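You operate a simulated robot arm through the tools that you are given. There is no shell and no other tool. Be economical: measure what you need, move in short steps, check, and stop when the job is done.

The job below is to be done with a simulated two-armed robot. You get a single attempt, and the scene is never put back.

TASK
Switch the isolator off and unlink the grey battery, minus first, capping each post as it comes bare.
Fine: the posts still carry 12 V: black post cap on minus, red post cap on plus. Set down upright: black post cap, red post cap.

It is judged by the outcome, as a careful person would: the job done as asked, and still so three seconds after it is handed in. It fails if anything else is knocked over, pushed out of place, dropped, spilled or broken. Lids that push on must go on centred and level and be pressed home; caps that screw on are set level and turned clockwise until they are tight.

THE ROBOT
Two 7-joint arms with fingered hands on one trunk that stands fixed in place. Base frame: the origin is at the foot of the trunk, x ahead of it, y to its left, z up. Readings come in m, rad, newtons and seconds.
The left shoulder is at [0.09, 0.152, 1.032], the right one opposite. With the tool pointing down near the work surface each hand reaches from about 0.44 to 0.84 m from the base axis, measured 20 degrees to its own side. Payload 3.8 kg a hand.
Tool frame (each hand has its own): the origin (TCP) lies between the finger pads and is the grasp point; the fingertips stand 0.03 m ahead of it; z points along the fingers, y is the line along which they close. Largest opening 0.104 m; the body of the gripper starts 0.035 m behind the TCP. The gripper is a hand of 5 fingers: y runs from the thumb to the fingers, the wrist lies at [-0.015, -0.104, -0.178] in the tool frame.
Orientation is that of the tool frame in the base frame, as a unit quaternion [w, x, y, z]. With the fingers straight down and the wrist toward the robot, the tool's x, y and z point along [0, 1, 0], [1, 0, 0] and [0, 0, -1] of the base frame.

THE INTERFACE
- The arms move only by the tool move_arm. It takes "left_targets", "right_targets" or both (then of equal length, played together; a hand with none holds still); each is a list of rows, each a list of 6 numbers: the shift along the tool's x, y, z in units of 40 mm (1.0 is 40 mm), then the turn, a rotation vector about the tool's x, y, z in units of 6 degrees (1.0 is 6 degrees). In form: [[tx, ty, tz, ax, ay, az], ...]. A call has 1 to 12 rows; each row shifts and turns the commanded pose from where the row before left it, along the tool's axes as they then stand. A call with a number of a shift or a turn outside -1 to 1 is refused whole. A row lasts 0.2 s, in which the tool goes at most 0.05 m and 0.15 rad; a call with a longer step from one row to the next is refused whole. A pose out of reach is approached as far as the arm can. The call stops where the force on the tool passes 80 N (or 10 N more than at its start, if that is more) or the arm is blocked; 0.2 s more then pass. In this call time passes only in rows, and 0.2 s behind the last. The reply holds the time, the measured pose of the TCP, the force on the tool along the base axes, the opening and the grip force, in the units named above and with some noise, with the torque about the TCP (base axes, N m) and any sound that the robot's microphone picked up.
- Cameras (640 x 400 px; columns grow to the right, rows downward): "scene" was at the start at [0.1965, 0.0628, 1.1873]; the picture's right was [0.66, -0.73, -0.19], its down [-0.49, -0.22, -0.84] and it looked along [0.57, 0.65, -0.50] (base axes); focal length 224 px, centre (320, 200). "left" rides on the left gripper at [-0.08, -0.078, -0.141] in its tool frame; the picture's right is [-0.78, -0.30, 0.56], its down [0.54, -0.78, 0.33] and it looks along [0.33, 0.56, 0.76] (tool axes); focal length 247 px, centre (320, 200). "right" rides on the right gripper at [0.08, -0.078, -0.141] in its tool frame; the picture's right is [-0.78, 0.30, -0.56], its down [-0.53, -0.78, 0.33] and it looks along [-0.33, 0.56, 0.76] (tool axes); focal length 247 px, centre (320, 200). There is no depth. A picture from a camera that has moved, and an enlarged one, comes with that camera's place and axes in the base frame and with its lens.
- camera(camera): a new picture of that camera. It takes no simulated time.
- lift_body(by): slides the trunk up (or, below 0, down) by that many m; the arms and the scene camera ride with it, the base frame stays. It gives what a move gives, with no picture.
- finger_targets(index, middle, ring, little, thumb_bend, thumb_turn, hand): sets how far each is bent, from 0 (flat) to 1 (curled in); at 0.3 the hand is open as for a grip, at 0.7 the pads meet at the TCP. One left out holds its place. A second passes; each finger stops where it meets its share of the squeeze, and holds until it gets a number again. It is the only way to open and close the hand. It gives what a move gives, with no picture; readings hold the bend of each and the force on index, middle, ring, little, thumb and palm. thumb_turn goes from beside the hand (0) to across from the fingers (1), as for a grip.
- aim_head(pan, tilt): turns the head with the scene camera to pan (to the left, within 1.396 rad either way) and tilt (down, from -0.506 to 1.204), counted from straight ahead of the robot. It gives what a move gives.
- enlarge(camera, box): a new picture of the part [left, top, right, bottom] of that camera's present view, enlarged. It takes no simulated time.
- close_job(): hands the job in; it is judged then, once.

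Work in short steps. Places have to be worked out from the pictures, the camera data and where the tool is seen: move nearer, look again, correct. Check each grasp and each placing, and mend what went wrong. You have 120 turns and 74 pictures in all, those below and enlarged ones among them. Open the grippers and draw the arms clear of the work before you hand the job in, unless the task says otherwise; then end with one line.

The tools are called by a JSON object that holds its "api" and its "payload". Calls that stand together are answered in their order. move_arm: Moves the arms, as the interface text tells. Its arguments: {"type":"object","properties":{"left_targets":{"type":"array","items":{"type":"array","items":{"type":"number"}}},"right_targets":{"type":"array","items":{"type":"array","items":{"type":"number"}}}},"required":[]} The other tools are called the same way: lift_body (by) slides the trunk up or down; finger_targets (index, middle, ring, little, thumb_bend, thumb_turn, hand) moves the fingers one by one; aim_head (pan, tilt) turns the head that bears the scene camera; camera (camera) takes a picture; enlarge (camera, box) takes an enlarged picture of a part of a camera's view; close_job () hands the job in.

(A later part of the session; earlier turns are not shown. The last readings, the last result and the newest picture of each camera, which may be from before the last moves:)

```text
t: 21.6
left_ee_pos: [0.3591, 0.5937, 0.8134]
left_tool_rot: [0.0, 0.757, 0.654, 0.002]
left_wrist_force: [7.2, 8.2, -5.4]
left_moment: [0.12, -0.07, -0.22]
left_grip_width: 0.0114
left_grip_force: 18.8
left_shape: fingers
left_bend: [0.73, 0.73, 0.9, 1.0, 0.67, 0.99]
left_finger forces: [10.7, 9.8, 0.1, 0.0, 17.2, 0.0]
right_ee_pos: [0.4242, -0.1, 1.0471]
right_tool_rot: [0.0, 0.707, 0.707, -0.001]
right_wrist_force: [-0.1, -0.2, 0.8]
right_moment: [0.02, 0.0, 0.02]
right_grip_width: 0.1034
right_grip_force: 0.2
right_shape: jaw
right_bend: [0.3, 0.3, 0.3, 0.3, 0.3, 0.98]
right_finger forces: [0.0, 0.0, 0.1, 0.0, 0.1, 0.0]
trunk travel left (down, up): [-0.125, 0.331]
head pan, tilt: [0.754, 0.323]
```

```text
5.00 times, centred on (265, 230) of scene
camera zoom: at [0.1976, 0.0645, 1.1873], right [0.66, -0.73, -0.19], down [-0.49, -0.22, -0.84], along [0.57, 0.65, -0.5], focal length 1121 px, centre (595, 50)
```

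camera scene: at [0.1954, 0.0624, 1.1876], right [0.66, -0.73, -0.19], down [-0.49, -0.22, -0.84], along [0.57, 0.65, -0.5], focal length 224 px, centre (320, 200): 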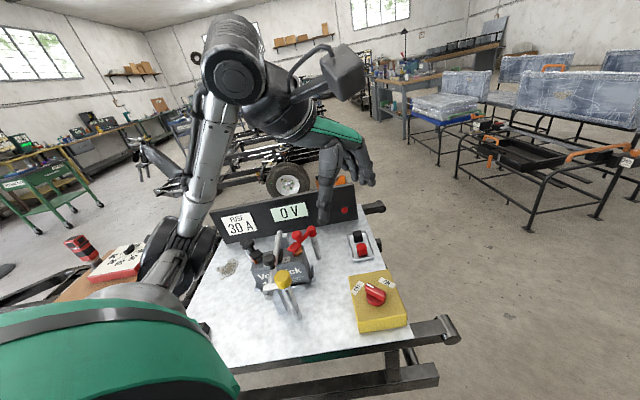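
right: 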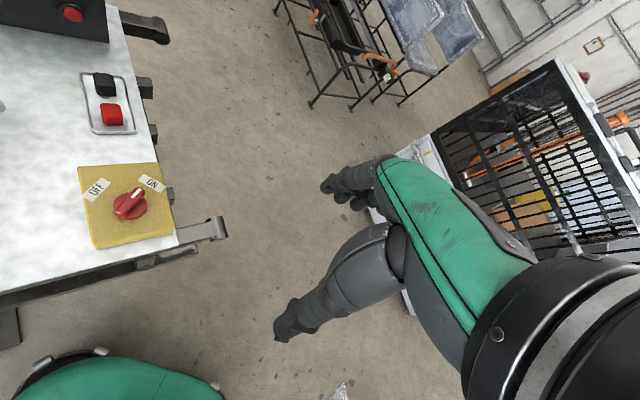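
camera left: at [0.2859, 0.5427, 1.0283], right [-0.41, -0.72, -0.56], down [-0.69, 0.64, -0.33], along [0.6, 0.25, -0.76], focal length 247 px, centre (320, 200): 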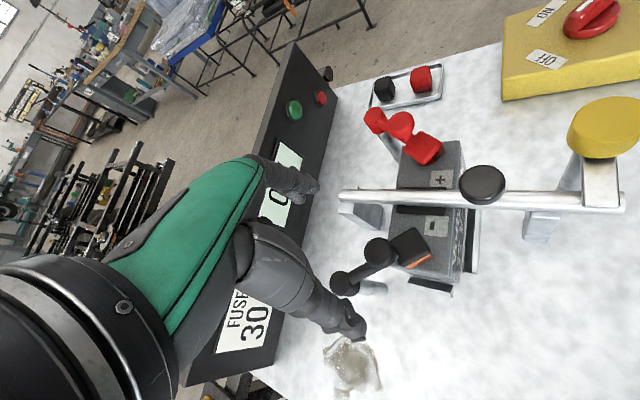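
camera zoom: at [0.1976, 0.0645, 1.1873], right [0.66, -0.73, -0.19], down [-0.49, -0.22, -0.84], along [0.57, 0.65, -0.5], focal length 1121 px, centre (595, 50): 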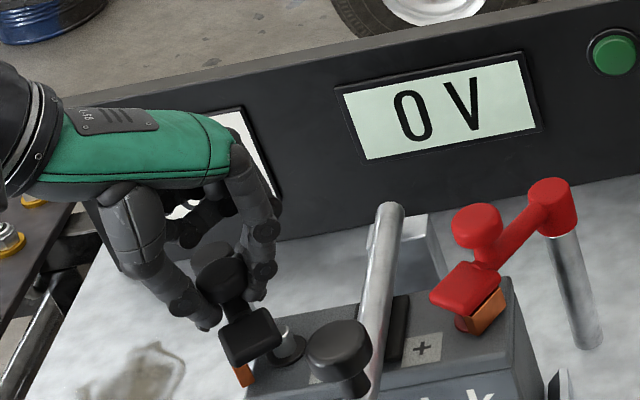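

It swung: the minus post shows bare. Continue swinging clockwise around the pivot.

{"api": "move_arm", "payload": {"left_targets": [[0, -0.2, 0, 0, 0, 1], [0, -0.2, 0, 0, 0, 1], [0, -0.2, 0, 0, 0, 1], [0, -0.2, 0, 0, 0, 1], [0, -0.2, 0, 0, 0, 1]]}}

{"api": "move_arm", "payload": {"left_targets": [[0, -0.2, 0, 0, 0, 1], [0, -0.2, 0, 0, 0, 1], [0, -0.2, 0, 0, 0, 1], [0, -0.2, 0, 0, 0, 1], [0, -0.2, 0, 0, 0, 1]]}}

{"api": "enlarge", "payload": {"camera": "scene", "box": [200, 180, 310, 280]}}

```text
t: 22.8
left_ee_pos: [0.3271, 0.6103, 0.8123]
left_tool_rot: [0.001, 0.9, 0.436, 0.005]
left_wrist_force: [35.5, 28.7, 9.4]
left_moment: [0.6, -0.79, -0.02]
left_grip_width: 0.008
left_grip_force: 28.8
left_shape: fingers
left_bend: [0.73, 0.74, 0.9, 1.0, 0.69, 1.0]
left_finger forces: [8.3, 36.6, 0.0, 0.0, 12.7, 0.0]
right_ee_pos: [0.4279, -0.1008, 1.0449]
right_tool_rot: [0.0, 0.707, 0.707, -0.003]
right_wrist_force: [0.4, -0.1, -0.1]
right_moment: [-0.02, 0.0, -0.01]
right_grip_width: 0.1038
right_grip_force: 0.1
right_shape: jaw
right_bend: [0.3, 0.3, 0.3, 0.3, 0.3, 0.98]
right_finger forces: [0.1, 0.1, 0.0, 0.1, 0.0, 0.1]
trunk travel left (down, up): [-0.125, 0.331]
head pan, tilt: [0.754, 0.323]
```

```text
t: 24.0
left_ee_pos: [0.2927, 0.6354, 0.8136]
left_tool_rot: [0.002, 0.983, 0.186, -0.006]
left_wrist_force: [-14.7, -13.5, -8.6]
left_moment: [-0.13, 0.34, -0.2]
left_grip_width: 0.0
left_grip_force: 10.5
left_shape: fingers
left_bend: [0.74, 0.73, 0.9, 1.0, 0.72, 1.0]
left_finger forces: [0.0, 20.4, 0.0, 0.1, 0.0, 0.0]
right_ee_pos: [0.4225, -0.1036, 1.0467]
right_tool_rot: [0.0, 0.706, 0.708, 0.0]
right_wrist_force: [0.6, -0.2, -0.1]
right_moment: [0.03, 0.01, 0.0]
right_grip_width: 0.1039
right_grip_force: 0.0
right_shape: jaw
right_bend: [0.3, 0.3, 0.3, 0.3, 0.3, 0.98]
right_finger forces: [0.0, 0.0, 0.0, 0.1, 0.0, 0.1]
trunk travel left (down, up): [-0.125, 0.331]
head pan, tilt: [0.754, 0.323]
```

```text
4.00 times, centred on (255, 230) of scene
camera zoom: at [0.1947, 0.0614, 1.1872], right [0.66, -0.73, -0.19], down [-0.49, -0.22, -0.84], along [0.57, 0.65, -0.5], focal length 896 px, centre (580, 80)
```

zoom: 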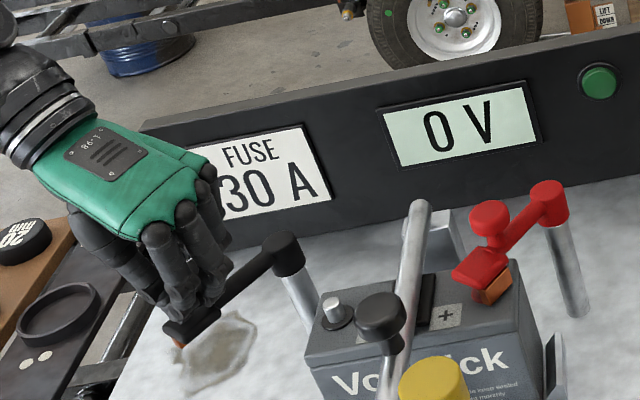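

The link is swung well clear and the minus post is bare. Open the hand and rise.

{"api": "finger_targets", "payload": {"hand": "left", "index": 0.3, "middle": 0.3, "thumb_bend": 0.3}}

{"api": "move_arm", "payload": {"left_targets": [[0, 0, -0.8, 0, 0, 0], [0, 0, -1, 0, 0, 0], [0, 0, -1, 0, 0, 0], [0, 0, -1, 0, 0, 0]]}}

{"api": "camera", "payload": {"camera": "scene"}}

```text
t: 25.0
left_ee_pos: [0.2968, 0.638, 0.8141]
left_tool_rot: [0.0, 0.982, 0.187, 0.0]
left_wrist_force: [-0.4, -0.4, -0.5]
left_moment: [0.0, 0.01, 0.02]
left_grip_width: 0.1025
left_grip_force: 0.0
left_shape: fingers
left_bend: [0.3, 0.3, 0.9, 1.0, 0.3, 0.98]
left_finger forces: [0.0, 0.1, 0.0, 0.0, 0.1, 0.0]
right_ee_pos: [0.424, -0.1039, 1.0469]
right_tool_rot: [-0.001, 0.707, 0.707, 0.0]
right_wrist_force: [-0.3, 0.4, -1.1]
right_moment: [0.0, 0.02, -0.03]
right_grip_width: 0.104
right_grip_force: 0.0
right_shape: jaw
right_bend: [0.3, 0.3, 0.3, 0.3, 0.3, 0.98]
right_finger forces: [0.0, 0.0, 0.0, 0.0, 0.0, 0.0]
trunk travel left (down, up): [-0.125, 0.331]
head pan, tilt: [0.754, 0.323]
```

```text
t: 26.0
left_ee_pos: [0.3016, 0.6274, 0.9561]
left_tool_rot: [0.0, 0.982, 0.187, 0.003]
left_wrist_force: [0.6, -0.4, 0.0]
left_moment: [0.02, 0.01, 0.01]
left_grip_width: 0.1032
left_grip_force: 0.1
left_shape: fingers
left_bend: [0.3, 0.3, 0.9, 1.0, 0.3, 0.98]
left_finger forces: [0.0, 0.1, 0.1, 0.1, 0.1, 0.0]
left hand out of reach, approached as far as the arm can: row 4
right_ee_pos: [0.4234, -0.1033, 1.0458]
right_tool_rot: [0.0, 0.707, 0.707, -0.001]
right_wrist_force: [0.4, 0.5, -0.6]
right_moment: [-0.01, -0.01, -0.03]
right_grip_width: 0.1037
right_grip_force: 0.0
right_shape: jaw
right_bend: [0.3, 0.3, 0.3, 0.3, 0.3, 0.98]
right_finger forces: [0.1, 0.0, 0.0, 0.0, 0.0, 0.0]
trunk travel left (down, up): [-0.125, 0.331]
head pan, tilt: [0.754, 0.323]
```

```text
41 pictures are left
camera scene: at [0.1966, 0.0622, 1.1873], right [0.66, -0.73, -0.19], down [-0.49, -0.22, -0.84], along [0.57, 0.65, -0.5], focal length 224 px, centre (320, 200)
```

scene: 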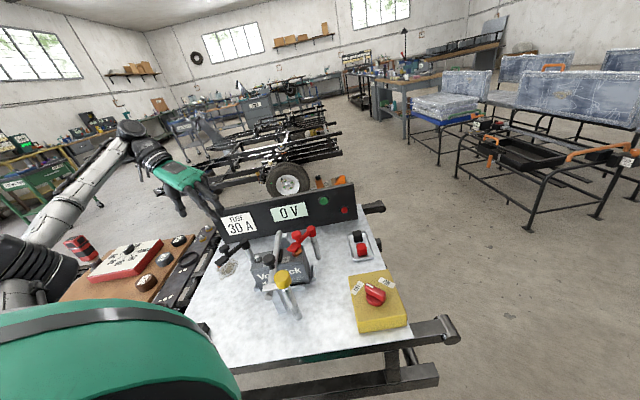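

Next: fetch the black cap. I turn back to yaw −45° (closing across the tray's row) and travel high over to it.

{"api": "move_arm", "payload": {"left_targets": [[0, 0, 0, 0, 0, -1], [0, 0, 0, 0, 0, -1], [0, 0, 0, 0, 0, -1], [0, 0, 0, 0, 0, -0.9]]}}

{"api": "move_arm", "payload": {"left_targets": [[0.28, 0.9, 0, 0, 0, 0], [0.28, 0.9, 0, 0, 0, 0], [0.28, 0.9, 0, 0, 0, 0], [0.28, 0.9, 0, 0, 0, 0], [0.28, 0.9, 0, 0, 0, 0], [0.28, 0.9, 0, 0, 0, 0], [0.28, 0.9, 0, 0, 0, 0], [0.28, 0.9, 0, 0, 0, 0], [0.28, 0.9, 0, 0, 0, 0]]}}

{"api": "camera", "payload": {"camera": "left"}}

```text
t: 27.0
left_ee_pos: [0.2988, 0.6297, 0.9567]
left_tool_rot: [0.0, 0.924, 0.383, -0.001]
left_wrist_force: [0.1, 0.7, 0.0]
left_moment: [-0.01, -0.02, -0.02]
left_grip_width: 0.1028
left_grip_force: 0.0
left_shape: fingers
left_bend: [0.3, 0.3, 0.9, 1.0, 0.3, 0.98]
left_finger forces: [0.0, 0.1, 0.0, 0.0, 0.0, 0.0]
right_ee_pos: [0.4228, -0.1028, 1.0462]
right_tool_rot: [0.0, 0.707, 0.707, 0.0]
right_wrist_force: [-0.1, -0.5, -0.3]
right_moment: [-0.02, -0.01, -0.04]
right_grip_width: 0.1038
right_grip_force: 0.1
right_shape: jaw
right_bend: [0.3, 0.3, 0.3, 0.3, 0.3, 0.98]
right_finger forces: [0.1, 0.0, 0.0, 0.1, 0.1, 0.1]
trunk travel left (down, up): [-0.125, 0.331]
head pan, tilt: [0.754, 0.323]
```

```text
t: 29.0
left_ee_pos: [0.6002, 0.4719, 0.9568]
left_tool_rot: [0.0, 0.924, 0.383, -0.001]
left_wrist_force: [-0.6, -0.3, 0.5]
left_moment: [0.0, 0.03, 0.01]
left_grip_width: 0.1029
left_grip_force: 0.2
left_shape: fingers
left_bend: [0.3, 0.3, 0.9, 1.0, 0.3, 0.98]
left_finger forces: [0.1, 0.0, 0.1, 0.0, 0.1, 0.0]
right_ee_pos: [0.4239, -0.104, 1.0458]
right_tool_rot: [-0.001, 0.708, 0.707, 0.0]
right_wrist_force: [0.8, 0.4, 0.6]
right_moment: [-0.01, 0.01, -0.03]
right_grip_width: 0.1038
right_grip_force: 0.0
right_shape: jaw
right_bend: [0.3, 0.3, 0.3, 0.3, 0.3, 0.98]
right_finger forces: [0.1, 0.0, 0.0, 0.0, 0.0, 0.0]
trunk travel left (down, up): [-0.125, 0.331]
head pan, tilt: [0.754, 0.323]
```

```text
40 pictures are left
camera left: at [0.4884, 0.4699, 1.0996], right [-0.76, -0.34, -0.56], down [-0.17, 0.93, -0.33], along [0.63, -0.16, -0.76], focal length 247 px, centre (320, 200)
```

left: 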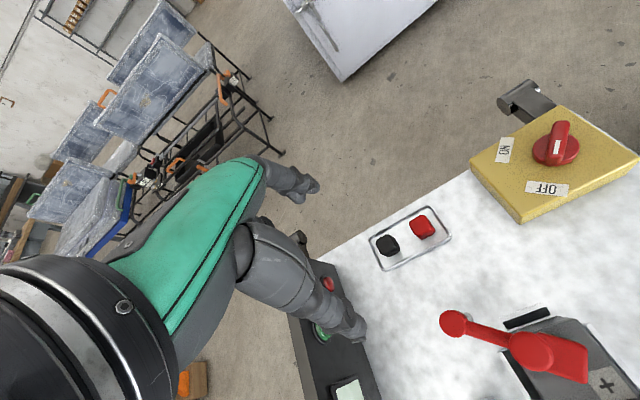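

Black cap is ~12 mm +x and 62 mm +y in the tool frame → about (0.652,0.436). Move over it and down to z≈0.81.

{"api": "move_arm", "payload": {"left_targets": [[0.075, 0.39, 0.92, 0, 0, 0], [0.075, 0.39, 0.92, 0, 0, 0], [0.075, 0.39, 0.92, 0, 0, 0], [0.075, 0.39, 0.92, 0, 0, 0]]}}

{"api": "enlarge", "payload": {"camera": "left", "box": [240, 160, 480, 320]}}

{"api": "enlarge", "payload": {"camera": "scene", "box": [310, 170, 410, 270]}}

```text
t: 30.0
left_ee_pos: [0.6504, 0.4364, 0.8086]
left_tool_rot: [0.001, 0.924, 0.383, 0.001]
left_wrist_force: [1.3, -0.2, -0.9]
left_moment: [-0.01, 0.03, -0.01]
left_grip_width: 0.103
left_grip_force: 0.2
left_shape: fingers
left_bend: [0.3, 0.3, 0.9, 1.0, 0.3, 0.98]
left_finger forces: [0.0, 0.0, 0.0, 0.1, 0.1, 0.1]
right_ee_pos: [0.4238, -0.1038, 1.0455]
right_tool_rot: [-0.001, 0.708, 0.706, 0.0]
right_wrist_force: [0.0, 0.1, -0.3]
right_moment: [0.02, -0.02, 0.01]
right_grip_width: 0.1037
right_grip_force: 0.0
right_shape: jaw
right_bend: [0.3, 0.3, 0.3, 0.3, 0.3, 0.98]
right_finger forces: [0.0, 0.0, 0.0, 0.1, 0.0, 0.0]
trunk travel left (down, up): [-0.125, 0.331]
head pan, tilt: [0.754, 0.323]
```

```text
2.50 times, centred on (360, 240) of left
camera zoom: at [0.5391, 0.435, 0.9513], right [-0.76, -0.34, -0.56], down [-0.17, 0.93, -0.33], along [0.63, -0.16, -0.76], focal length 617 px, centre (220, 100)
```

zoom: 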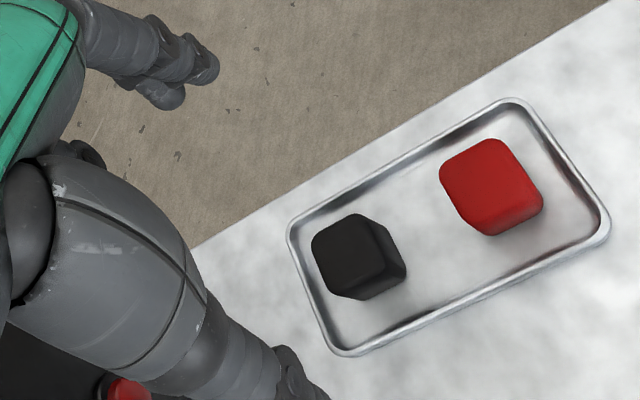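

```text
4.00 times, centred on (360, 220) of scene
camera zoom: at [0.1976, 0.0629, 1.187], right [0.66, -0.73, -0.19], down [-0.49, -0.22, -0.84], along [0.57, 0.65, -0.5], focal length 896 px, centre (160, 120)
```

zoom: 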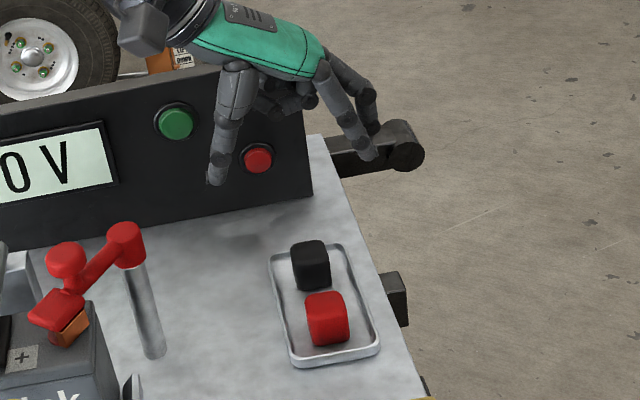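

Cap top at ≈(0.653,0.434,0.699), centred under the hand. Descend to z≈0.72 and look before closing.

{"api": "move_arm", "payload": {"left_targets": [[0, 0.08, 0.75, 0, 0, 0], [0, 0, 0.75, 0, 0, 0], [0, 0, 0.72, 0, 0, 0]]}}

{"api": "finger_targets", "payload": {"hand": "left", "index": 0.48, "middle": 0.48, "thumb_bend": 0.48}}

{"api": "enlarge", "payload": {"camera": "left", "box": [240, 160, 480, 320]}}

{"api": "enlarge", "payload": {"camera": "scene", "box": [310, 170, 410, 270]}}

```text
t: 30.8
left_ee_pos: [0.6457, 0.4313, 0.7238]
left_tool_rot: [0.0, 0.924, 0.382, 0.001]
left_wrist_force: [-0.1, -0.3, 0.4]
left_moment: [0.04, 0.01, 0.0]
left_grip_width: 0.1029
left_grip_force: 0.1
left_shape: fingers
left_bend: [0.3, 0.3, 0.9, 1.0, 0.3, 0.98]
left_finger forces: [0.0, 0.1, 0.0, 0.0, 0.0, 0.1]
left hand out of reach, approached as far as the arm can: row 3
right_ee_pos: [0.423, -0.1028, 1.0467]
right_tool_rot: [0.0, 0.707, 0.707, 0.0]
right_wrist_force: [-0.4, -0.4, 0.3]
right_moment: [0.0, 0.0, -0.01]
right_grip_width: 0.1038
right_grip_force: 0.0
right_shape: jaw
right_bend: [0.3, 0.3, 0.3, 0.3, 0.3, 0.98]
right_finger forces: [0.0, 0.0, 0.0, 0.0, 0.1, 0.0]
trunk travel left (down, up): [-0.125, 0.331]
head pan, tilt: [0.754, 0.323]
```

```text
t: 31.8
left_ee_pos: [0.6457, 0.4308, 0.7235]
left_tool_rot: [0.0, 0.924, 0.383, 0.0]
left_wrist_force: [0.1, 0.4, 0.6]
left_moment: [-0.01, 0.0, 0.01]
left_grip_width: 0.058
left_grip_force: 0.2
left_shape: fingers
left_bend: [0.48, 0.48, 0.9, 1.0, 0.48, 0.98]
left_finger forces: [0.0, 0.0, 0.0, 0.1, 0.0, 0.0]
right_ee_pos: [0.4234, -0.1017, 1.0469]
right_tool_rot: [0.0, 0.707, 0.708, 0.001]
right_wrist_force: [-0.4, 0.6, 0.6]
right_moment: [0.0, -0.02, -0.04]
right_grip_width: 0.1039
right_grip_force: 0.1
right_shape: jaw
right_bend: [0.3, 0.3, 0.3, 0.3, 0.3, 0.98]
right_finger forces: [0.1, 0.1, 0.0, 0.1, 0.0, 0.0]
trunk travel left (down, up): [-0.125, 0.331]
head pan, tilt: [0.754, 0.323]
```

```text
2.50 times, centred on (360, 240) of left
camera zoom: at [0.5338, 0.4285, 0.8667], right [-0.76, -0.34, -0.56], down [-0.17, 0.93, -0.33], along [0.63, -0.16, -0.76], focal length 617 px, centre (220, 100)
```

zoom: 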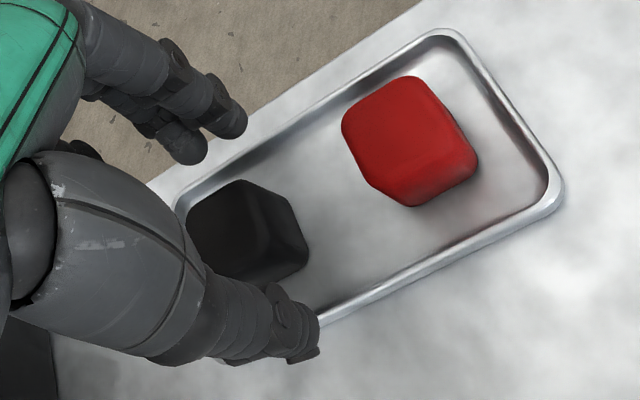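

```text
4.00 times, centred on (360, 220) of scene
camera zoom: at [0.1965, 0.0627, 1.1873], right [0.66, -0.73, -0.19], down [-0.49, -0.22, -0.84], along [0.57, 0.65, -0.5], focal length 896 px, centre (160, 120)
```

zoom: 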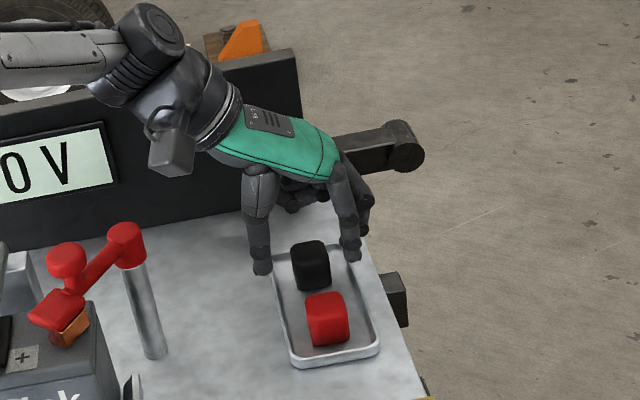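

The pose is at the edge of reach; lowering the trunk will help. I raise the hand 8 cm and then lower the trunk 8 cm.

{"api": "move_arm", "payload": {"left_targets": [[0, 0, -1, 0, 0, 0], [0, 0, -1, 0, 0, 0]]}}

{"api": "lift_body", "payload": {"by": -0.08}}

```text
t: 32.4
left_ee_pos: [0.6471, 0.4308, 0.8044]
left_tool_rot: [0.0, 0.924, 0.383, 0.0]
left_wrist_force: [0.1, -0.1, 0.7]
left_moment: [0.0, -0.03, 0.01]
left_grip_width: 0.058
left_grip_force: 0.0
left_shape: fingers
left_bend: [0.48, 0.48, 0.9, 1.0, 0.48, 0.98]
left_finger forces: [0.1, 0.0, 0.0, 0.0, 0.0, 0.1]
right_ee_pos: [0.4221, -0.1022, 1.0477]
right_tool_rot: [0.0, 0.707, 0.707, 0.0]
right_wrist_force: [-0.4, -0.5, -0.3]
right_moment: [-0.01, -0.03, -0.01]
right_grip_width: 0.1039
right_grip_force: 0.0
right_shape: jaw
right_bend: [0.3, 0.3, 0.3, 0.3, 0.3, 0.98]
right_finger forces: [0.0, 0.0, 0.1, 0.0, 0.1, 0.0]
trunk travel left (down, up): [-0.125, 0.331]
head pan, tilt: [0.754, 0.323]
```

```text
t: 33.6
left_ee_pos: [0.6467, 0.4298, 0.7252]
left_tool_rot: [0.0, 0.924, 0.384, 0.001]
left_wrist_force: [0.3, 0.0, 0.8]
left_moment: [-0.02, -0.02, 0.0]
left_grip_width: 0.0576
left_grip_force: 0.1
left_shape: fingers
left_bend: [0.48, 0.48, 0.9, 1.0, 0.48, 0.98]
left_finger forces: [0.0, 0.1, 0.0, 0.0, 0.1, 0.0]
right_ee_pos: [0.422, -0.1014, 0.9697]
right_tool_rot: [-0.001, 0.708, 0.706, 0.0]
right_wrist_force: [-0.1, 0.1, 0.0]
right_moment: [-0.03, -0.04, 0.0]
right_grip_width: 0.1035
right_grip_force: 0.0
right_shape: jaw
right_bend: [0.3, 0.3, 0.3, 0.3, 0.3, 0.98]
right_finger forces: [0.1, 0.0, 0.0, 0.1, 0.0, 0.1]
trunk travel left (down, up): [-0.045, 0.411]
head pan, tilt: [0.754, 0.323]
```

Reach is fine now and the cap sits within ~2 mm of the TCP. Lower 10 mm and close.

{"api": "move_arm", "payload": {"left_targets": [[0.06, 0, 0.25, 0, 0, 0]]}}

{"api": "finger_targets", "payload": {"hand": "left", "index": 0.7, "middle": 0.7, "thumb_bend": 0.7}}

{"api": "enlarge", "payload": {"camera": "left", "box": [240, 160, 480, 320]}}

```text
t: 34.0
left_ee_pos: [0.6492, 0.4317, 0.7153]
left_tool_rot: [0.0, 0.924, 0.382, -0.001]
left_wrist_force: [-0.5, 0.0, -0.6]
left_moment: [0.02, -0.03, 0.03]
left_grip_width: 0.0577
left_grip_force: 0.0
left_shape: fingers
left_bend: [0.48, 0.48, 0.9, 1.0, 0.48, 0.98]
left_finger forces: [0.1, 0.1, 0.1, 0.1, 0.0, 0.0]
right_ee_pos: [0.4242, -0.1019, 0.9689]
right_tool_rot: [-0.001, 0.707, 0.707, -0.002]
right_wrist_force: [-0.5, -0.4, 0.3]
right_moment: [-0.02, -0.01, 0.01]
right_grip_width: 0.1039
right_grip_force: 0.1
right_shape: jaw
right_bend: [0.3, 0.3, 0.3, 0.3, 0.3, 0.98]
right_finger forces: [0.1, 0.0, 0.1, 0.1, 0.0, 0.1]
trunk travel left (down, up): [-0.045, 0.411]
head pan, tilt: [0.754, 0.323]
```

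```text
t: 35.0
left_ee_pos: [0.6491, 0.4324, 0.7152]
left_tool_rot: [0.0, 0.924, 0.382, 0.0]
left_wrist_force: [0.7, 0.4, 0.7]
left_moment: [0.04, 0.0, 0.0]
left_grip_width: 0.0252
left_grip_force: 9.9
left_shape: fingers
left_bend: [0.62, 0.65, 0.9, 1.0, 0.6, 0.96]
left_finger forces: [5.5, 4.3, 0.0, 0.0, 9.7, 0.0]
right_ee_pos: [0.4235, -0.1011, 0.9699]
right_tool_rot: [-0.001, 0.707, 0.707, 0.0]
right_wrist_force: [0.9, 0.1, -1.1]
right_moment: [0.0, 0.0, 0.02]
right_grip_width: 0.1036
right_grip_force: 0.0
right_shape: jaw
right_bend: [0.3, 0.3, 0.3, 0.3, 0.3, 0.98]
right_finger forces: [0.1, 0.0, 0.1, 0.1, 0.1, 0.0]
trunk travel left (down, up): [-0.045, 0.411]
head pan, tilt: [0.754, 0.323]
```

```text
2.50 times, centred on (360, 240) of left
camera zoom: at [0.5376, 0.4308, 0.8576], right [-0.76, -0.34, -0.56], down [-0.17, 0.93, -0.33], along [0.63, -0.16, -0.76], focal length 617 px, centre (220, 100)
```

zoom: 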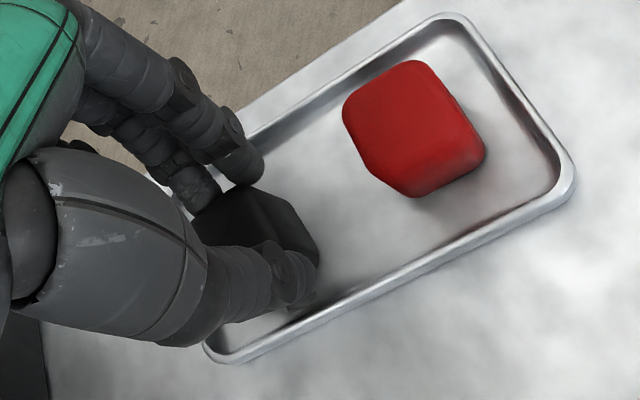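

Black cap gripped at 25 mm by all three digits. Firm a little, lift, and check.

{"api": "finger_targets", "payload": {"hand": "left", "index": 0.74, "middle": 0.76, "thumb_bend": 0.74}}

{"api": "move_arm", "payload": {"left_targets": [[0, 0, -0.5, 0, 0, 0], [0, 0, -1, 0, 0, 0], [0, 0, -1, 0, 0, 0], [0, 0, -1, 0, 0, 0], [0, 0, -0.7, 0, 0, 0]]}}

{"api": "enlarge", "payload": {"camera": "scene", "box": [310, 90, 450, 210]}}

```text
t: 36.0
left_ee_pos: [0.6503, 0.4324, 0.715]
left_tool_rot: [-0.001, 0.924, 0.383, 0.0]
left_wrist_force: [0.2, -0.1, -0.4]
left_moment: [-0.02, -0.02, 0.01]
left_grip_width: 0.0247
left_grip_force: 17.1
left_shape: fingers
left_bend: [0.71, 0.73, 0.9, 1.0, 0.59, 0.94]
left_finger forces: [8.4, 7.8, 0.0, 0.0, 16.4, 0.0]
right_ee_pos: [0.4239, -0.1008, 0.9681]
right_tool_rot: [0.0, 0.708, 0.707, 0.0]
right_wrist_force: [-0.3, 0.3, -0.7]
right_moment: [0.05, 0.01, -0.02]
right_grip_width: 0.1038
right_grip_force: 0.1
right_shape: jaw
right_bend: [0.3, 0.3, 0.3, 0.3, 0.3, 0.98]
right_finger forces: [0.0, 0.1, 0.1, 0.0, 0.0, 0.0]
trunk travel left (down, up): [-0.045, 0.411]
head pan, tilt: [0.754, 0.323]
```

```text
t: 37.2
left_ee_pos: [0.6482, 0.4316, 0.8808]
left_tool_rot: [0.0, 0.924, 0.382, -0.001]
left_wrist_force: [0.4, 0.6, -0.7]
left_moment: [0.04, -0.03, -0.01]
left_grip_width: 0.0251
left_grip_force: 16.8
left_shape: fingers
left_bend: [0.72, 0.73, 0.9, 1.0, 0.59, 0.94]
left_finger forces: [8.3, 8.2, 0.1, 0.1, 16.4, 0.0]
right_ee_pos: [0.4244, -0.1029, 0.9682]
right_tool_rot: [0.0, 0.707, 0.707, -0.001]
right_wrist_force: [-0.4, -0.5, 0.6]
right_moment: [0.0, 0.0, -0.02]
right_grip_width: 0.1043
right_grip_force: 0.0
right_shape: jaw
right_bend: [0.3, 0.3, 0.3, 0.3, 0.3, 0.98]
right_finger forces: [0.0, 0.0, 0.0, 0.0, 0.1, 0.0]
trunk travel left (down, up): [-0.045, 0.411]
head pan, tilt: [0.754, 0.323]
```

```text
3.33 times, centred on (380, 150) of scene
camera zoom: at [0.258, 0.062, 1.0671], right [0.62, -0.73, -0.29], down [-0.61, -0.22, -0.76], along [0.49, 0.64, -0.58], focal length 747 px, centre (120, 367)
```

zoom: 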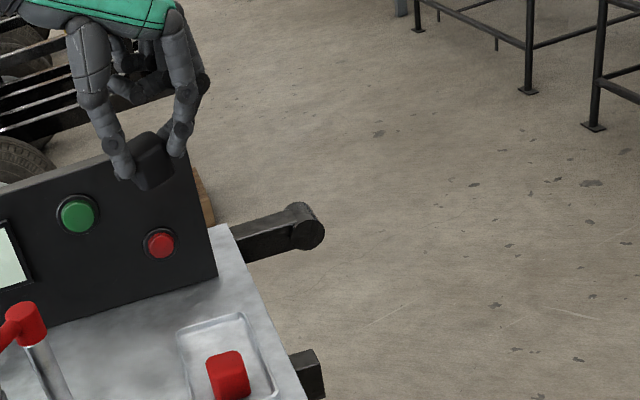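

Cap is up. Check whether it hangs level in the grip.

{"api": "enlarge", "payload": {"camera": "scene", "box": [320, 105, 370, 155]}}

{"api": "enlarge", "payload": {"camera": "left", "box": [270, 190, 390, 290]}}

```text
8.00 times, centred on (345, 130) of scene
camera zoom: at [0.258, 0.062, 1.0671], right [0.62, -0.73, -0.29], down [-0.61, -0.22, -0.76], along [0.49, 0.64, -0.58], focal length 1793 px, centre (120, 760)
```

zoom: 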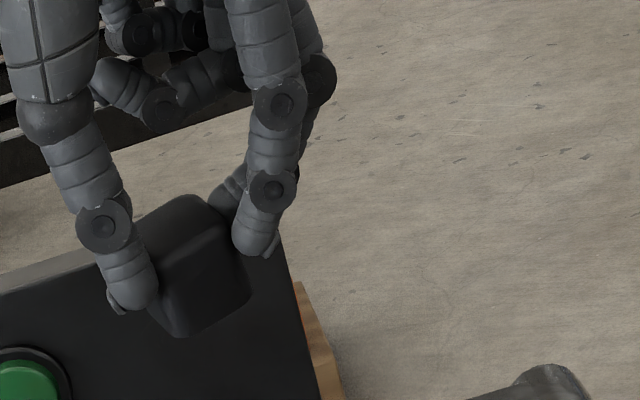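

```text
4.00 times, centred on (330, 240) of left
camera zoom: at [0.5362, 0.4306, 1.0245], right [-0.76, -0.34, -0.56], down [-0.17, 0.93, -0.33], along [0.63, -0.16, -0.76], focal length 988 px, centre (280, 40)
```

zoom: 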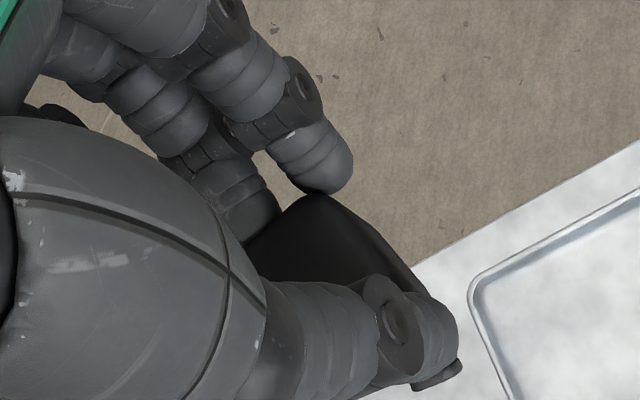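

The cap hangs within a few degrees of level. Carry it toward the minus post at this height, then turn to yaw 0.

{"api": "move_arm", "payload": {"left_targets": [[-0.28, -0.95, 0, 0, 0, 0], [-0.28, -0.95, 0, 0, 0, 0], [-0.28, -0.95, 0, 0, 0, 0], [-0.28, -0.95, 0, 0, 0, 0], [-0.28, -0.95, 0, 0, 0, 0], [-0.28, -0.95, 0, 0, 0, 0], [-0.28, -0.95, 0, 0, 0, 0], [-0.28, -0.95, 0, 0, 0, 0]]}}

{"api": "move_arm", "payload": {"left_targets": [[0, 0, 0, 0, 0, -1], [0, 0, 0, 0, 0, -1], [0, 0, 0, 0, 0, -1], [0, 0, 0, 0, 0, -1], [0, 0, 0, 0, 0, -1], [0, 0, 0, 0, 0, -1], [0, 0, 0, 0, 0, -1], [0, 0, 0, 0, 0, -0.5]]}}

{"api": "camera", "payload": {"camera": "left"}}

{"api": "enlarge", "payload": {"camera": "scene", "box": [200, 80, 340, 220]}}

```text
t: 39.0
left_ee_pos: [0.3715, 0.5826, 0.8827]
left_tool_rot: [0.0, 0.924, 0.382, 0.0]
left_wrist_force: [-0.3, 0.6, 1.0]
left_moment: [-0.02, -0.04, 0.02]
left_grip_width: 0.0239
left_grip_force: 16.6
left_shape: fingers
left_bend: [0.72, 0.74, 0.9, 1.0, 0.59, 0.94]
left_finger forces: [8.1, 8.9, 0.0, 0.0, 16.5, 0.0]
right_ee_pos: [0.4226, -0.1013, 0.9695]
right_tool_rot: [0.0, 0.708, 0.707, 0.0]
right_wrist_force: [-0.8, 0.0, -0.3]
right_moment: [0.04, -0.03, 0.02]
right_grip_width: 0.1035
right_grip_force: 0.0
right_shape: jaw
right_bend: [0.3, 0.3, 0.3, 0.3, 0.3, 0.98]
right_finger forces: [0.1, 0.0, 0.0, 0.0, 0.0, 0.0]
trunk travel left (down, up): [-0.045, 0.411]
head pan, tilt: [0.754, 0.323]
```

```text
t: 40.8
left_ee_pos: [0.3704, 0.5833, 0.8817]
left_tool_rot: [0.0, 0.706, 0.708, -0.001]
left_wrist_force: [0.7, -0.2, -0.3]
left_moment: [0.0, -0.02, 0.0]
left_grip_width: 0.0238
left_grip_force: 16.9
left_shape: fingers
left_bend: [0.72, 0.74, 0.9, 1.0, 0.59, 0.94]
left_finger forces: [8.5, 9.1, 0.1, 0.0, 16.1, 0.0]
right_ee_pos: [0.4239, -0.1009, 0.9692]
right_tool_rot: [-0.001, 0.707, 0.707, -0.001]
right_wrist_force: [0.4, -0.2, 0.4]
right_moment: [0.04, -0.02, 0.02]
right_grip_width: 0.1037
right_grip_force: 0.0
right_shape: jaw
right_bend: [0.3, 0.3, 0.3, 0.3, 0.3, 0.98]
right_finger forces: [0.0, 0.0, 0.1, 0.0, 0.0, 0.1]
trunk travel left (down, up): [-0.045, 0.411]
head pan, tilt: [0.754, 0.323]
```

```text
31 pictures are left
camera left: at [0.2933, 0.5038, 1.0242], right [-0.3, -0.78, -0.56], down [-0.78, 0.53, -0.33], along [0.56, 0.33, -0.76], focal length 247 px, centre (320, 200)
```

left: 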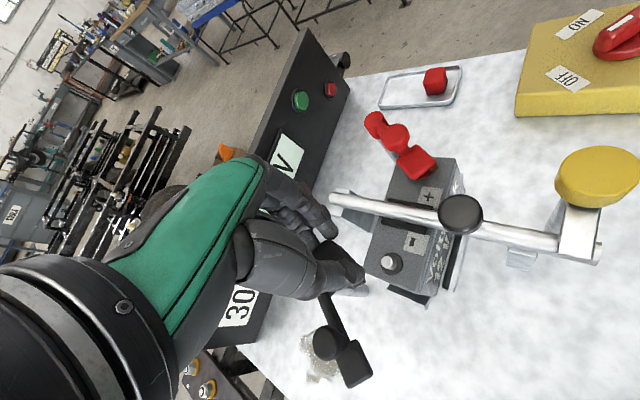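

```text
2.86 times, centred on (270, 150) of scene
camera zoom: at [0.2582, 0.0622, 1.0669], right [0.61, -0.74, -0.29], down [-0.61, -0.22, -0.76], along [0.5, 0.64, -0.58], focal length 640 px, centre (463, 343)
```

zoom: 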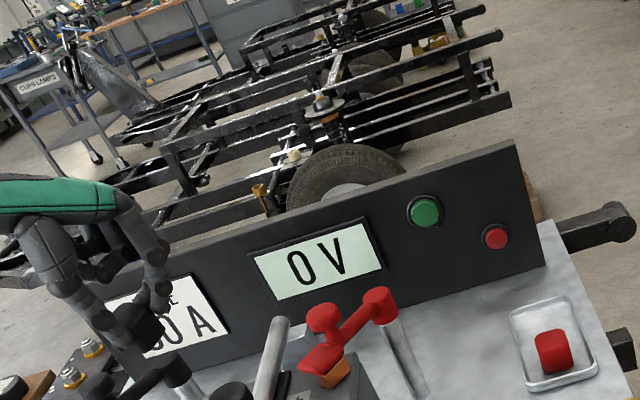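

I aim the head to the minus post and enlarge both views for an accurate post location.

{"api": "aim_head", "payload": {"pan": 0.95, "tilt": 0.55}}

{"api": "enlarge", "payload": {"camera": "left", "box": [280, 190, 460, 310]}}

{"api": "camera", "payload": {"camera": "scene"}}

```text
t: 41.5
left_ee_pos: [0.371, 0.5834, 0.8816]
left_tool_rot: [0.0, 0.708, 0.706, 0.0]
left_wrist_force: [-0.7, 0.4, -0.3]
left_moment: [0.02, 0.04, 0.01]
left_grip_width: 0.0239
left_grip_force: 16.6
left_shape: fingers
left_bend: [0.72, 0.74, 0.9, 1.0, 0.59, 0.94]
left_finger forces: [8.5, 9.2, 0.0, 0.0, 16.1, 0.0]
right_ee_pos: [0.425, -0.1009, 0.9679]
right_tool_rot: [-0.003, 0.709, 0.705, -0.004]
right_wrist_force: [0.7, 0.5, -0.2]
right_moment: [0.0, 0.0, 0.0]
right_grip_width: 0.1037
right_grip_force: 0.1
right_shape: jaw
right_bend: [0.3, 0.3, 0.3, 0.3, 0.3, 0.98]
right_finger forces: [0.0, 0.1, 0.1, 0.1, 0.0, 0.0]
trunk travel left (down, up): [-0.045, 0.411]
head pan, tilt: [0.949, 0.55]
```

```text
3.33 times, centred on (370, 250) of left
camera zoom: at [0.2931, 0.504, 1.0242], right [-0.3, -0.78, -0.56], down [-0.78, 0.54, -0.33], along [0.56, 0.33, -0.76], focal length 823 px, centre (153, 33)
```

zoom: 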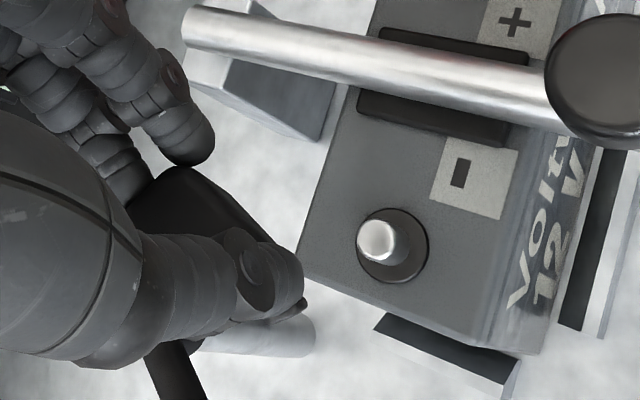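

```text
28 pictures are left
camera scene: at [0.2439, 0.0677, 1.0568], right [0.68, -0.66, -0.32], down [-0.65, -0.35, -0.67], along [0.33, 0.67, -0.67], focal length 224 px, centre (320, 200)
```

scene: 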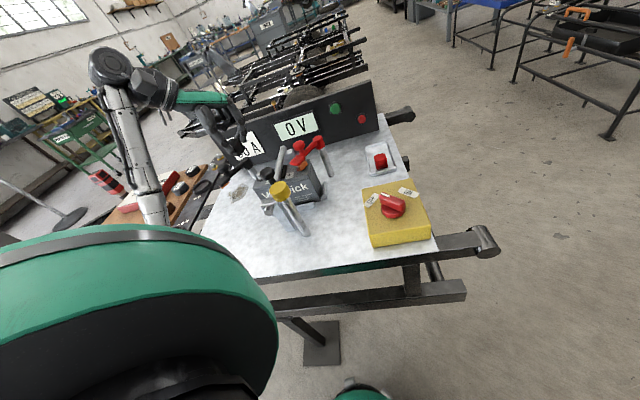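

Post top triangulates to ≈(0.365,0.569,0.771), base ≈0.757. Enlarge the scene view to find the cap's position relative to the TCP.

{"api": "enlarge", "payload": {"camera": "scene", "box": [205, 120, 295, 190]}}

```text
5.71 times, centred on (250, 155) of scene
camera zoom: at [0.2439, 0.0677, 1.0568], right [0.68, -0.66, -0.32], down [-0.65, -0.35, -0.67], along [0.33, 0.67, -0.67], focal length 1281 px, centre (720, 457)
```

zoom: 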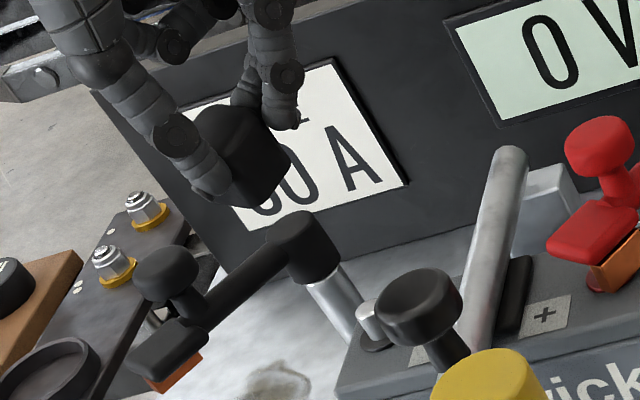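

The cap seems shifted ~6 mm toward the thumb. Zoom tightly in both views to fit its outline.

{"api": "enlarge", "payload": {"camera": "left", "box": [300, 220, 360, 270]}}

{"api": "enlarge", "payload": {"camera": "scene", "box": [225, 132, 260, 162]}}

```text
8.00 times, centred on (330, 245) of left
camera zoom: at [0.2931, 0.504, 1.0242], right [-0.3, -0.78, -0.56], down [-0.78, 0.54, -0.33], along [0.56, 0.33, -0.76], focal length 1976 px, centre (240, -160)
```

zoom: 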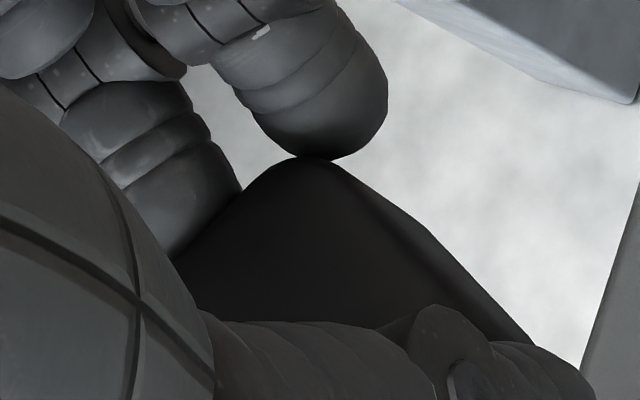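

```text
13.33 times, centred on (242, 147) of scene
camera zoom: at [0.2439, 0.0677, 1.0568], right [0.68, -0.66, -0.32], down [-0.65, -0.35, -0.67], along [0.33, 0.67, -0.67], focal length 2988 px, centre (1353, 907)
```

zoom: 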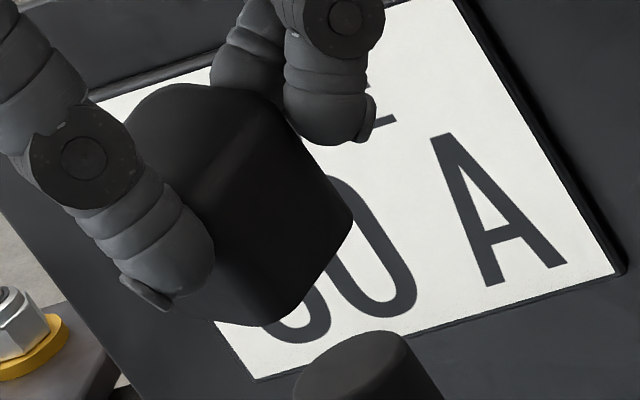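

Fitted cap centre ≈ tool (+2, −9) mm, roughly level; post (0.3655,0.569). To keep clear of the hold-down bar I turn to yaw +45° and centre the cap over the post, then lower to just above it.

{"api": "move_arm", "payload": {"left_targets": [[0, 0, 0, 0, 0, -1], [0, 0, 0, 0, 0, -1], [0, 0, 0, 0, 0, -1], [0, 0, 0, 0, 0, -1], [0, 0, 0, 0, 0, -1], [0, 0, 0, 0, 0, -1], [0, 0, 0, 0, 0, -1], [0, 0, 0, 0, 0, -0.5], [-0.22, -0.14, 0.4, 0, 0, 0], [0, 0, 0.6, 0, 0, 0]]}}

{"api": "enlarge", "payload": {"camera": "left", "box": [280, 190, 420, 290]}}

{"api": "enlarge", "payload": {"camera": "scene", "box": [230, 140, 290, 190]}}

```text
t: 43.7
left_ee_pos: [0.3737, 0.5746, 0.8402]
left_tool_rot: [0.0, 0.383, 0.924, 0.0]
left_wrist_force: [0.2, -0.6, -0.9]
left_moment: [0.0, 0.03, 0.01]
left_grip_width: 0.0237
left_grip_force: 17.0
left_shape: fingers
left_bend: [0.72, 0.74, 0.9, 1.0, 0.59, 0.94]
left_finger forces: [8.3, 9.1, 0.0, 0.0, 16.2, 0.0]
right_ee_pos: [0.4248, -0.1017, 0.9668]
right_tool_rot: [-0.004, 0.709, 0.705, -0.003]
right_wrist_force: [-0.2, 0.3, 0.8]
right_moment: [-0.04, 0.02, 0.0]
right_grip_width: 0.104
right_grip_force: 0.0
right_shape: jaw
right_bend: [0.3, 0.3, 0.3, 0.3, 0.3, 0.98]
right_finger forces: [0.0, 0.0, 0.1, 0.0, 0.0, 0.0]
trunk travel left (down, up): [-0.045, 0.411]
head pan, tilt: [0.949, 0.55]
```

```text
4.00 times, centred on (350, 240) of left
camera zoom: at [0.3749, 0.4626, 0.9847], right [0.34, -0.76, -0.56], down [-0.93, -0.17, -0.33], along [0.16, 0.63, -0.76], focal length 988 px, centre (200, 40)
```

zoom: 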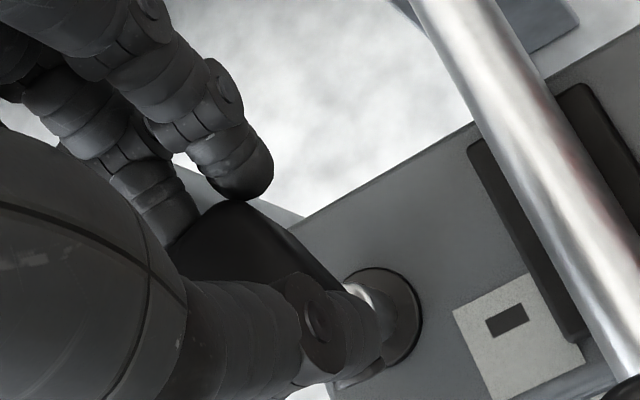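

```text
8.00 times, centred on (260, 165) of scene
camera zoom: at [0.243, 0.0681, 1.056], right [0.69, -0.65, -0.32], down [-0.66, -0.36, -0.66], along [0.31, 0.67, -0.68], focal length 1793 px, centre (800, 480)
```

zoom: 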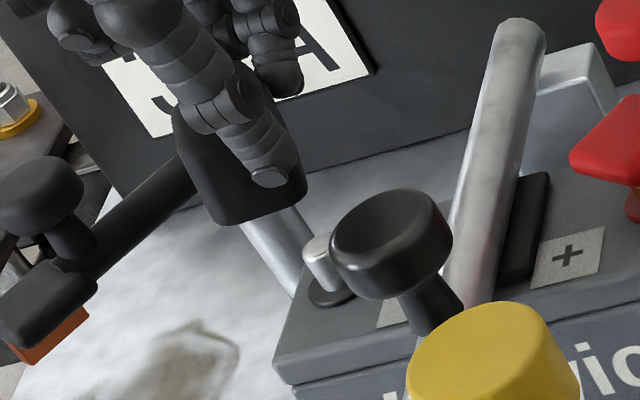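

The cap's side edges lean less than true vertical in this view, suggesting a tilt about the grip line. Zoom to measure it.

{"api": "enlarge", "payload": {"camera": "scene", "box": [248, 148, 278, 174]}}

```text
15.38 times, centred on (263, 161) of scene
camera zoom: at [0.243, 0.0681, 1.056], right [0.69, -0.65, -0.32], down [-0.66, -0.36, -0.66], along [0.31, 0.67, -0.68], focal length 3448 px, centre (1197, 800)
```

zoom: 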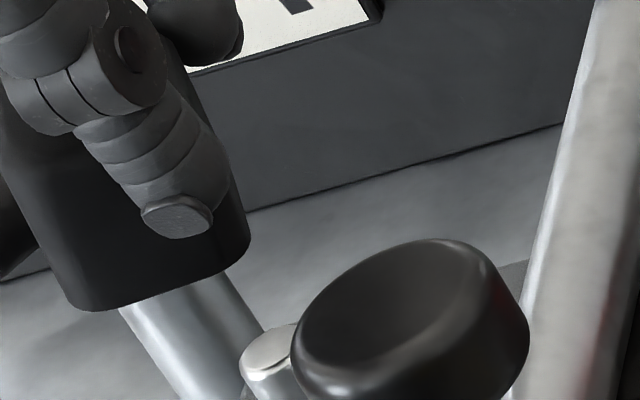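

The cap is tilted ~14° about the grip line (top toward tool −x). I counter-rotate the hand about its y and recentre, then look again.

{"api": "move_arm", "payload": {"left_targets": [[0, 0, 0, 0, -0.8, 0], [0, 0, 0, 0, -0.8, 0], [0.07, 0.07, 0, 0, -0.7, 0]]}}

{"api": "enlarge", "payload": {"camera": "scene", "box": [244, 144, 280, 174]}}

{"api": "enlarge", "payload": {"camera": "left", "box": [280, 190, 420, 290]}}

```text
t: 44.5
left_ee_pos: [0.3735, 0.5768, 0.8407]
left_tool_rot: [0.112, 0.38, 0.917, -0.047]
left_wrist_force: [0.6, 0.2, -1.0]
left_moment: [0.05, 0.03, 0.03]
left_grip_width: 0.0235
left_grip_force: 16.9
left_shape: fingers
left_bend: [0.72, 0.74, 0.9, 1.0, 0.59, 0.94]
left_finger forces: [8.2, 9.3, 0.0, 0.0, 16.3, 0.0]
right_ee_pos: [0.4246, -0.1002, 0.9669]
right_tool_rot: [-0.004, 0.708, 0.706, -0.004]
right_wrist_force: [0.2, -0.8, -0.3]
right_moment: [-0.01, -0.02, -0.02]
right_grip_width: 0.1038
right_grip_force: 0.1
right_shape: jaw
right_bend: [0.3, 0.3, 0.3, 0.3, 0.3, 0.98]
right_finger forces: [0.2, 0.1, 0.0, 0.0, 0.0, 0.1]
trunk travel left (down, up): [-0.045, 0.411]
head pan, tilt: [0.949, 0.55]
```

```text
13.33 times, centred on (262, 159) of scene
camera zoom: at [0.2427, 0.0681, 1.0559], right [0.69, -0.65, -0.32], down [-0.66, -0.37, -0.66], along [0.31, 0.67, -0.68], focal length 2988 px, centre (1093, 747)
```

zoom: 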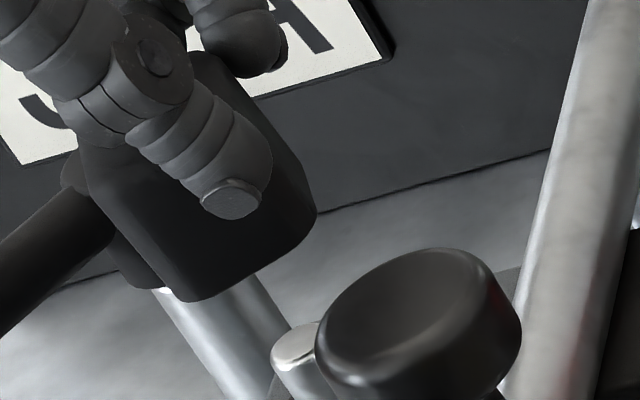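

```text
4.00 times, centred on (350, 240) of left
camera zoom: at [0.3493, 0.4913, 0.9997], right [0.42, -0.84, -0.35], down [-0.86, -0.24, -0.45], along [0.29, 0.49, -0.82], focal length 988 px, centre (200, 40)
```

zoom: 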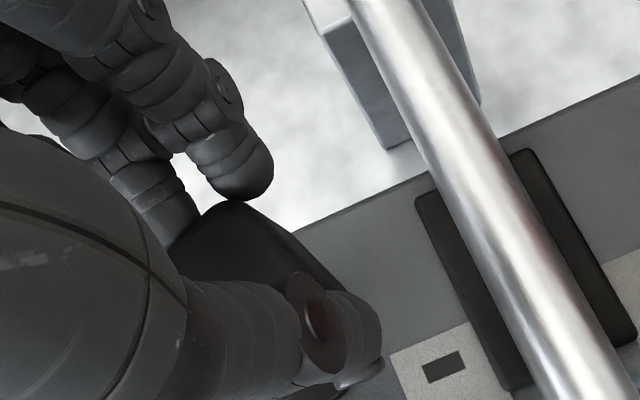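

The cap is now upright. I nudge ~4 mm and descend (true vertical) to just above the post, where parallax is small.

{"api": "move_arm", "payload": {"left_targets": [[-0.105, -0.053, 0, 0, 0, 0], [0.11, 0, 0.44, 0, 0, 0]]}}

{"api": "enlarge", "payload": {"camera": "scene", "box": [248, 148, 284, 178]}}

```text
t: 45.1
left_ee_pos: [0.3746, 0.5725, 0.824]
left_tool_rot: [0.111, 0.381, 0.917, -0.047]
left_wrist_force: [-0.6, -0.7, 0.3]
left_moment: [-0.02, 0.0, 0.04]
left_grip_width: 0.0234
left_grip_force: 17.3
left_shape: fingers
left_bend: [0.72, 0.74, 0.9, 1.0, 0.59, 0.94]
left_finger forces: [8.1, 9.3, 0.1, 0.0, 16.3, 0.0]
right_ee_pos: [0.4249, -0.1, 0.9663]
right_tool_rot: [-0.005, 0.709, 0.705, -0.004]
right_wrist_force: [1.1, 0.5, -0.2]
right_moment: [-0.03, 0.02, 0.01]
right_grip_width: 0.1038
right_grip_force: 0.1
right_shape: jaw
right_bend: [0.3, 0.3, 0.3, 0.3, 0.3, 0.98]
right_finger forces: [0.0, 0.0, 0.1, 0.0, 0.0, 0.1]
trunk travel left (down, up): [-0.045, 0.411]
head pan, tilt: [0.949, 0.55]
```

```text
13.33 times, centred on (266, 163) of scene
camera zoom: at [0.2426, 0.0682, 1.0557], right [0.69, -0.65, -0.32], down [-0.66, -0.37, -0.66], along [0.31, 0.67, -0.68], focal length 2988 px, centre (1040, 693)
```

zoom: 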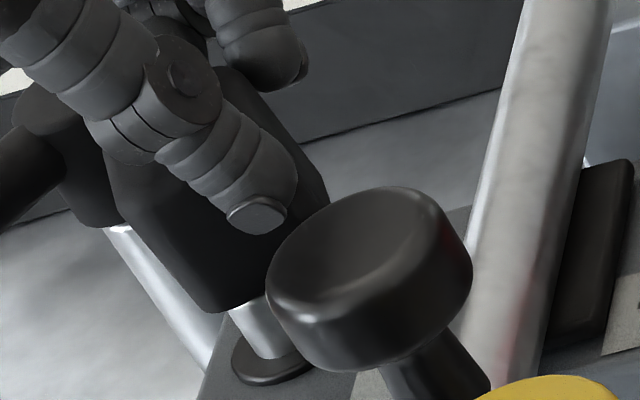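

Cap is nearly over the post. Small correction (−1.5 mm each) and descend slowly, sensing force.

{"api": "move_arm", "payload": {"left_targets": [[0.04, -0.04, 0, 0, 0, 0], [0.03, 0, 0.12, 0, 0, 0], [0.03, 0, 0.12, 0, 0, 0], [0.03, 0, 0.12, 0, 0, 0]]}}

{"api": "enlarge", "payload": {"camera": "scene", "box": [248, 148, 284, 178]}}

```text
t: 46.1
left_ee_pos: [0.3721, 0.5738, 0.8107]
left_tool_rot: [0.11, 0.38, 0.917, -0.046]
left_wrist_force: [0.1, 0.7, 1.1]
left_moment: [0.04, -0.02, 0.01]
left_grip_width: 0.0231
left_grip_force: 17.1
left_shape: fingers
left_bend: [0.72, 0.74, 0.9, 1.0, 0.59, 0.94]
left_finger forces: [8.2, 10.8, 0.0, 0.0, 16.4, 0.0]
right_ee_pos: [0.4257, -0.1002, 0.9673]
right_tool_rot: [-0.003, 0.709, 0.705, -0.004]
right_wrist_force: [-0.5, 0.2, -0.3]
right_moment: [0.0, 0.0, 0.03]
right_grip_width: 0.1039
right_grip_force: 0.0
right_shape: jaw
right_bend: [0.3, 0.3, 0.3, 0.3, 0.3, 0.98]
right_finger forces: [0.0, 0.0, 0.0, 0.1, 0.0, 0.0]
trunk travel left (down, up): [-0.045, 0.411]
head pan, tilt: [0.949, 0.55]
```

```text
13.33 times, centred on (266, 163) of scene
camera zoom: at [0.2421, 0.0681, 1.0556], right [0.69, -0.65, -0.32], down [-0.66, -0.37, -0.66], along [0.31, 0.67, -0.68], focal length 2988 px, centre (1040, 693)
```

zoom: 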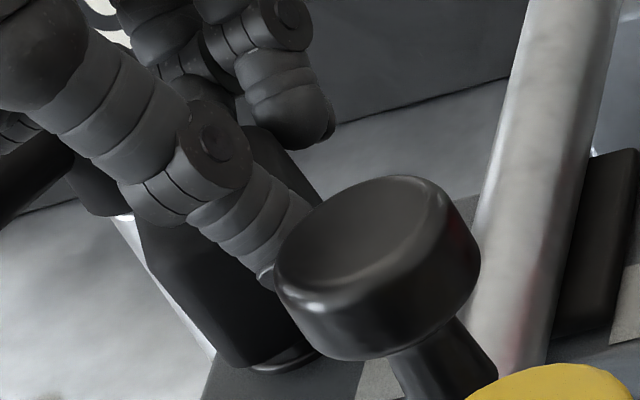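

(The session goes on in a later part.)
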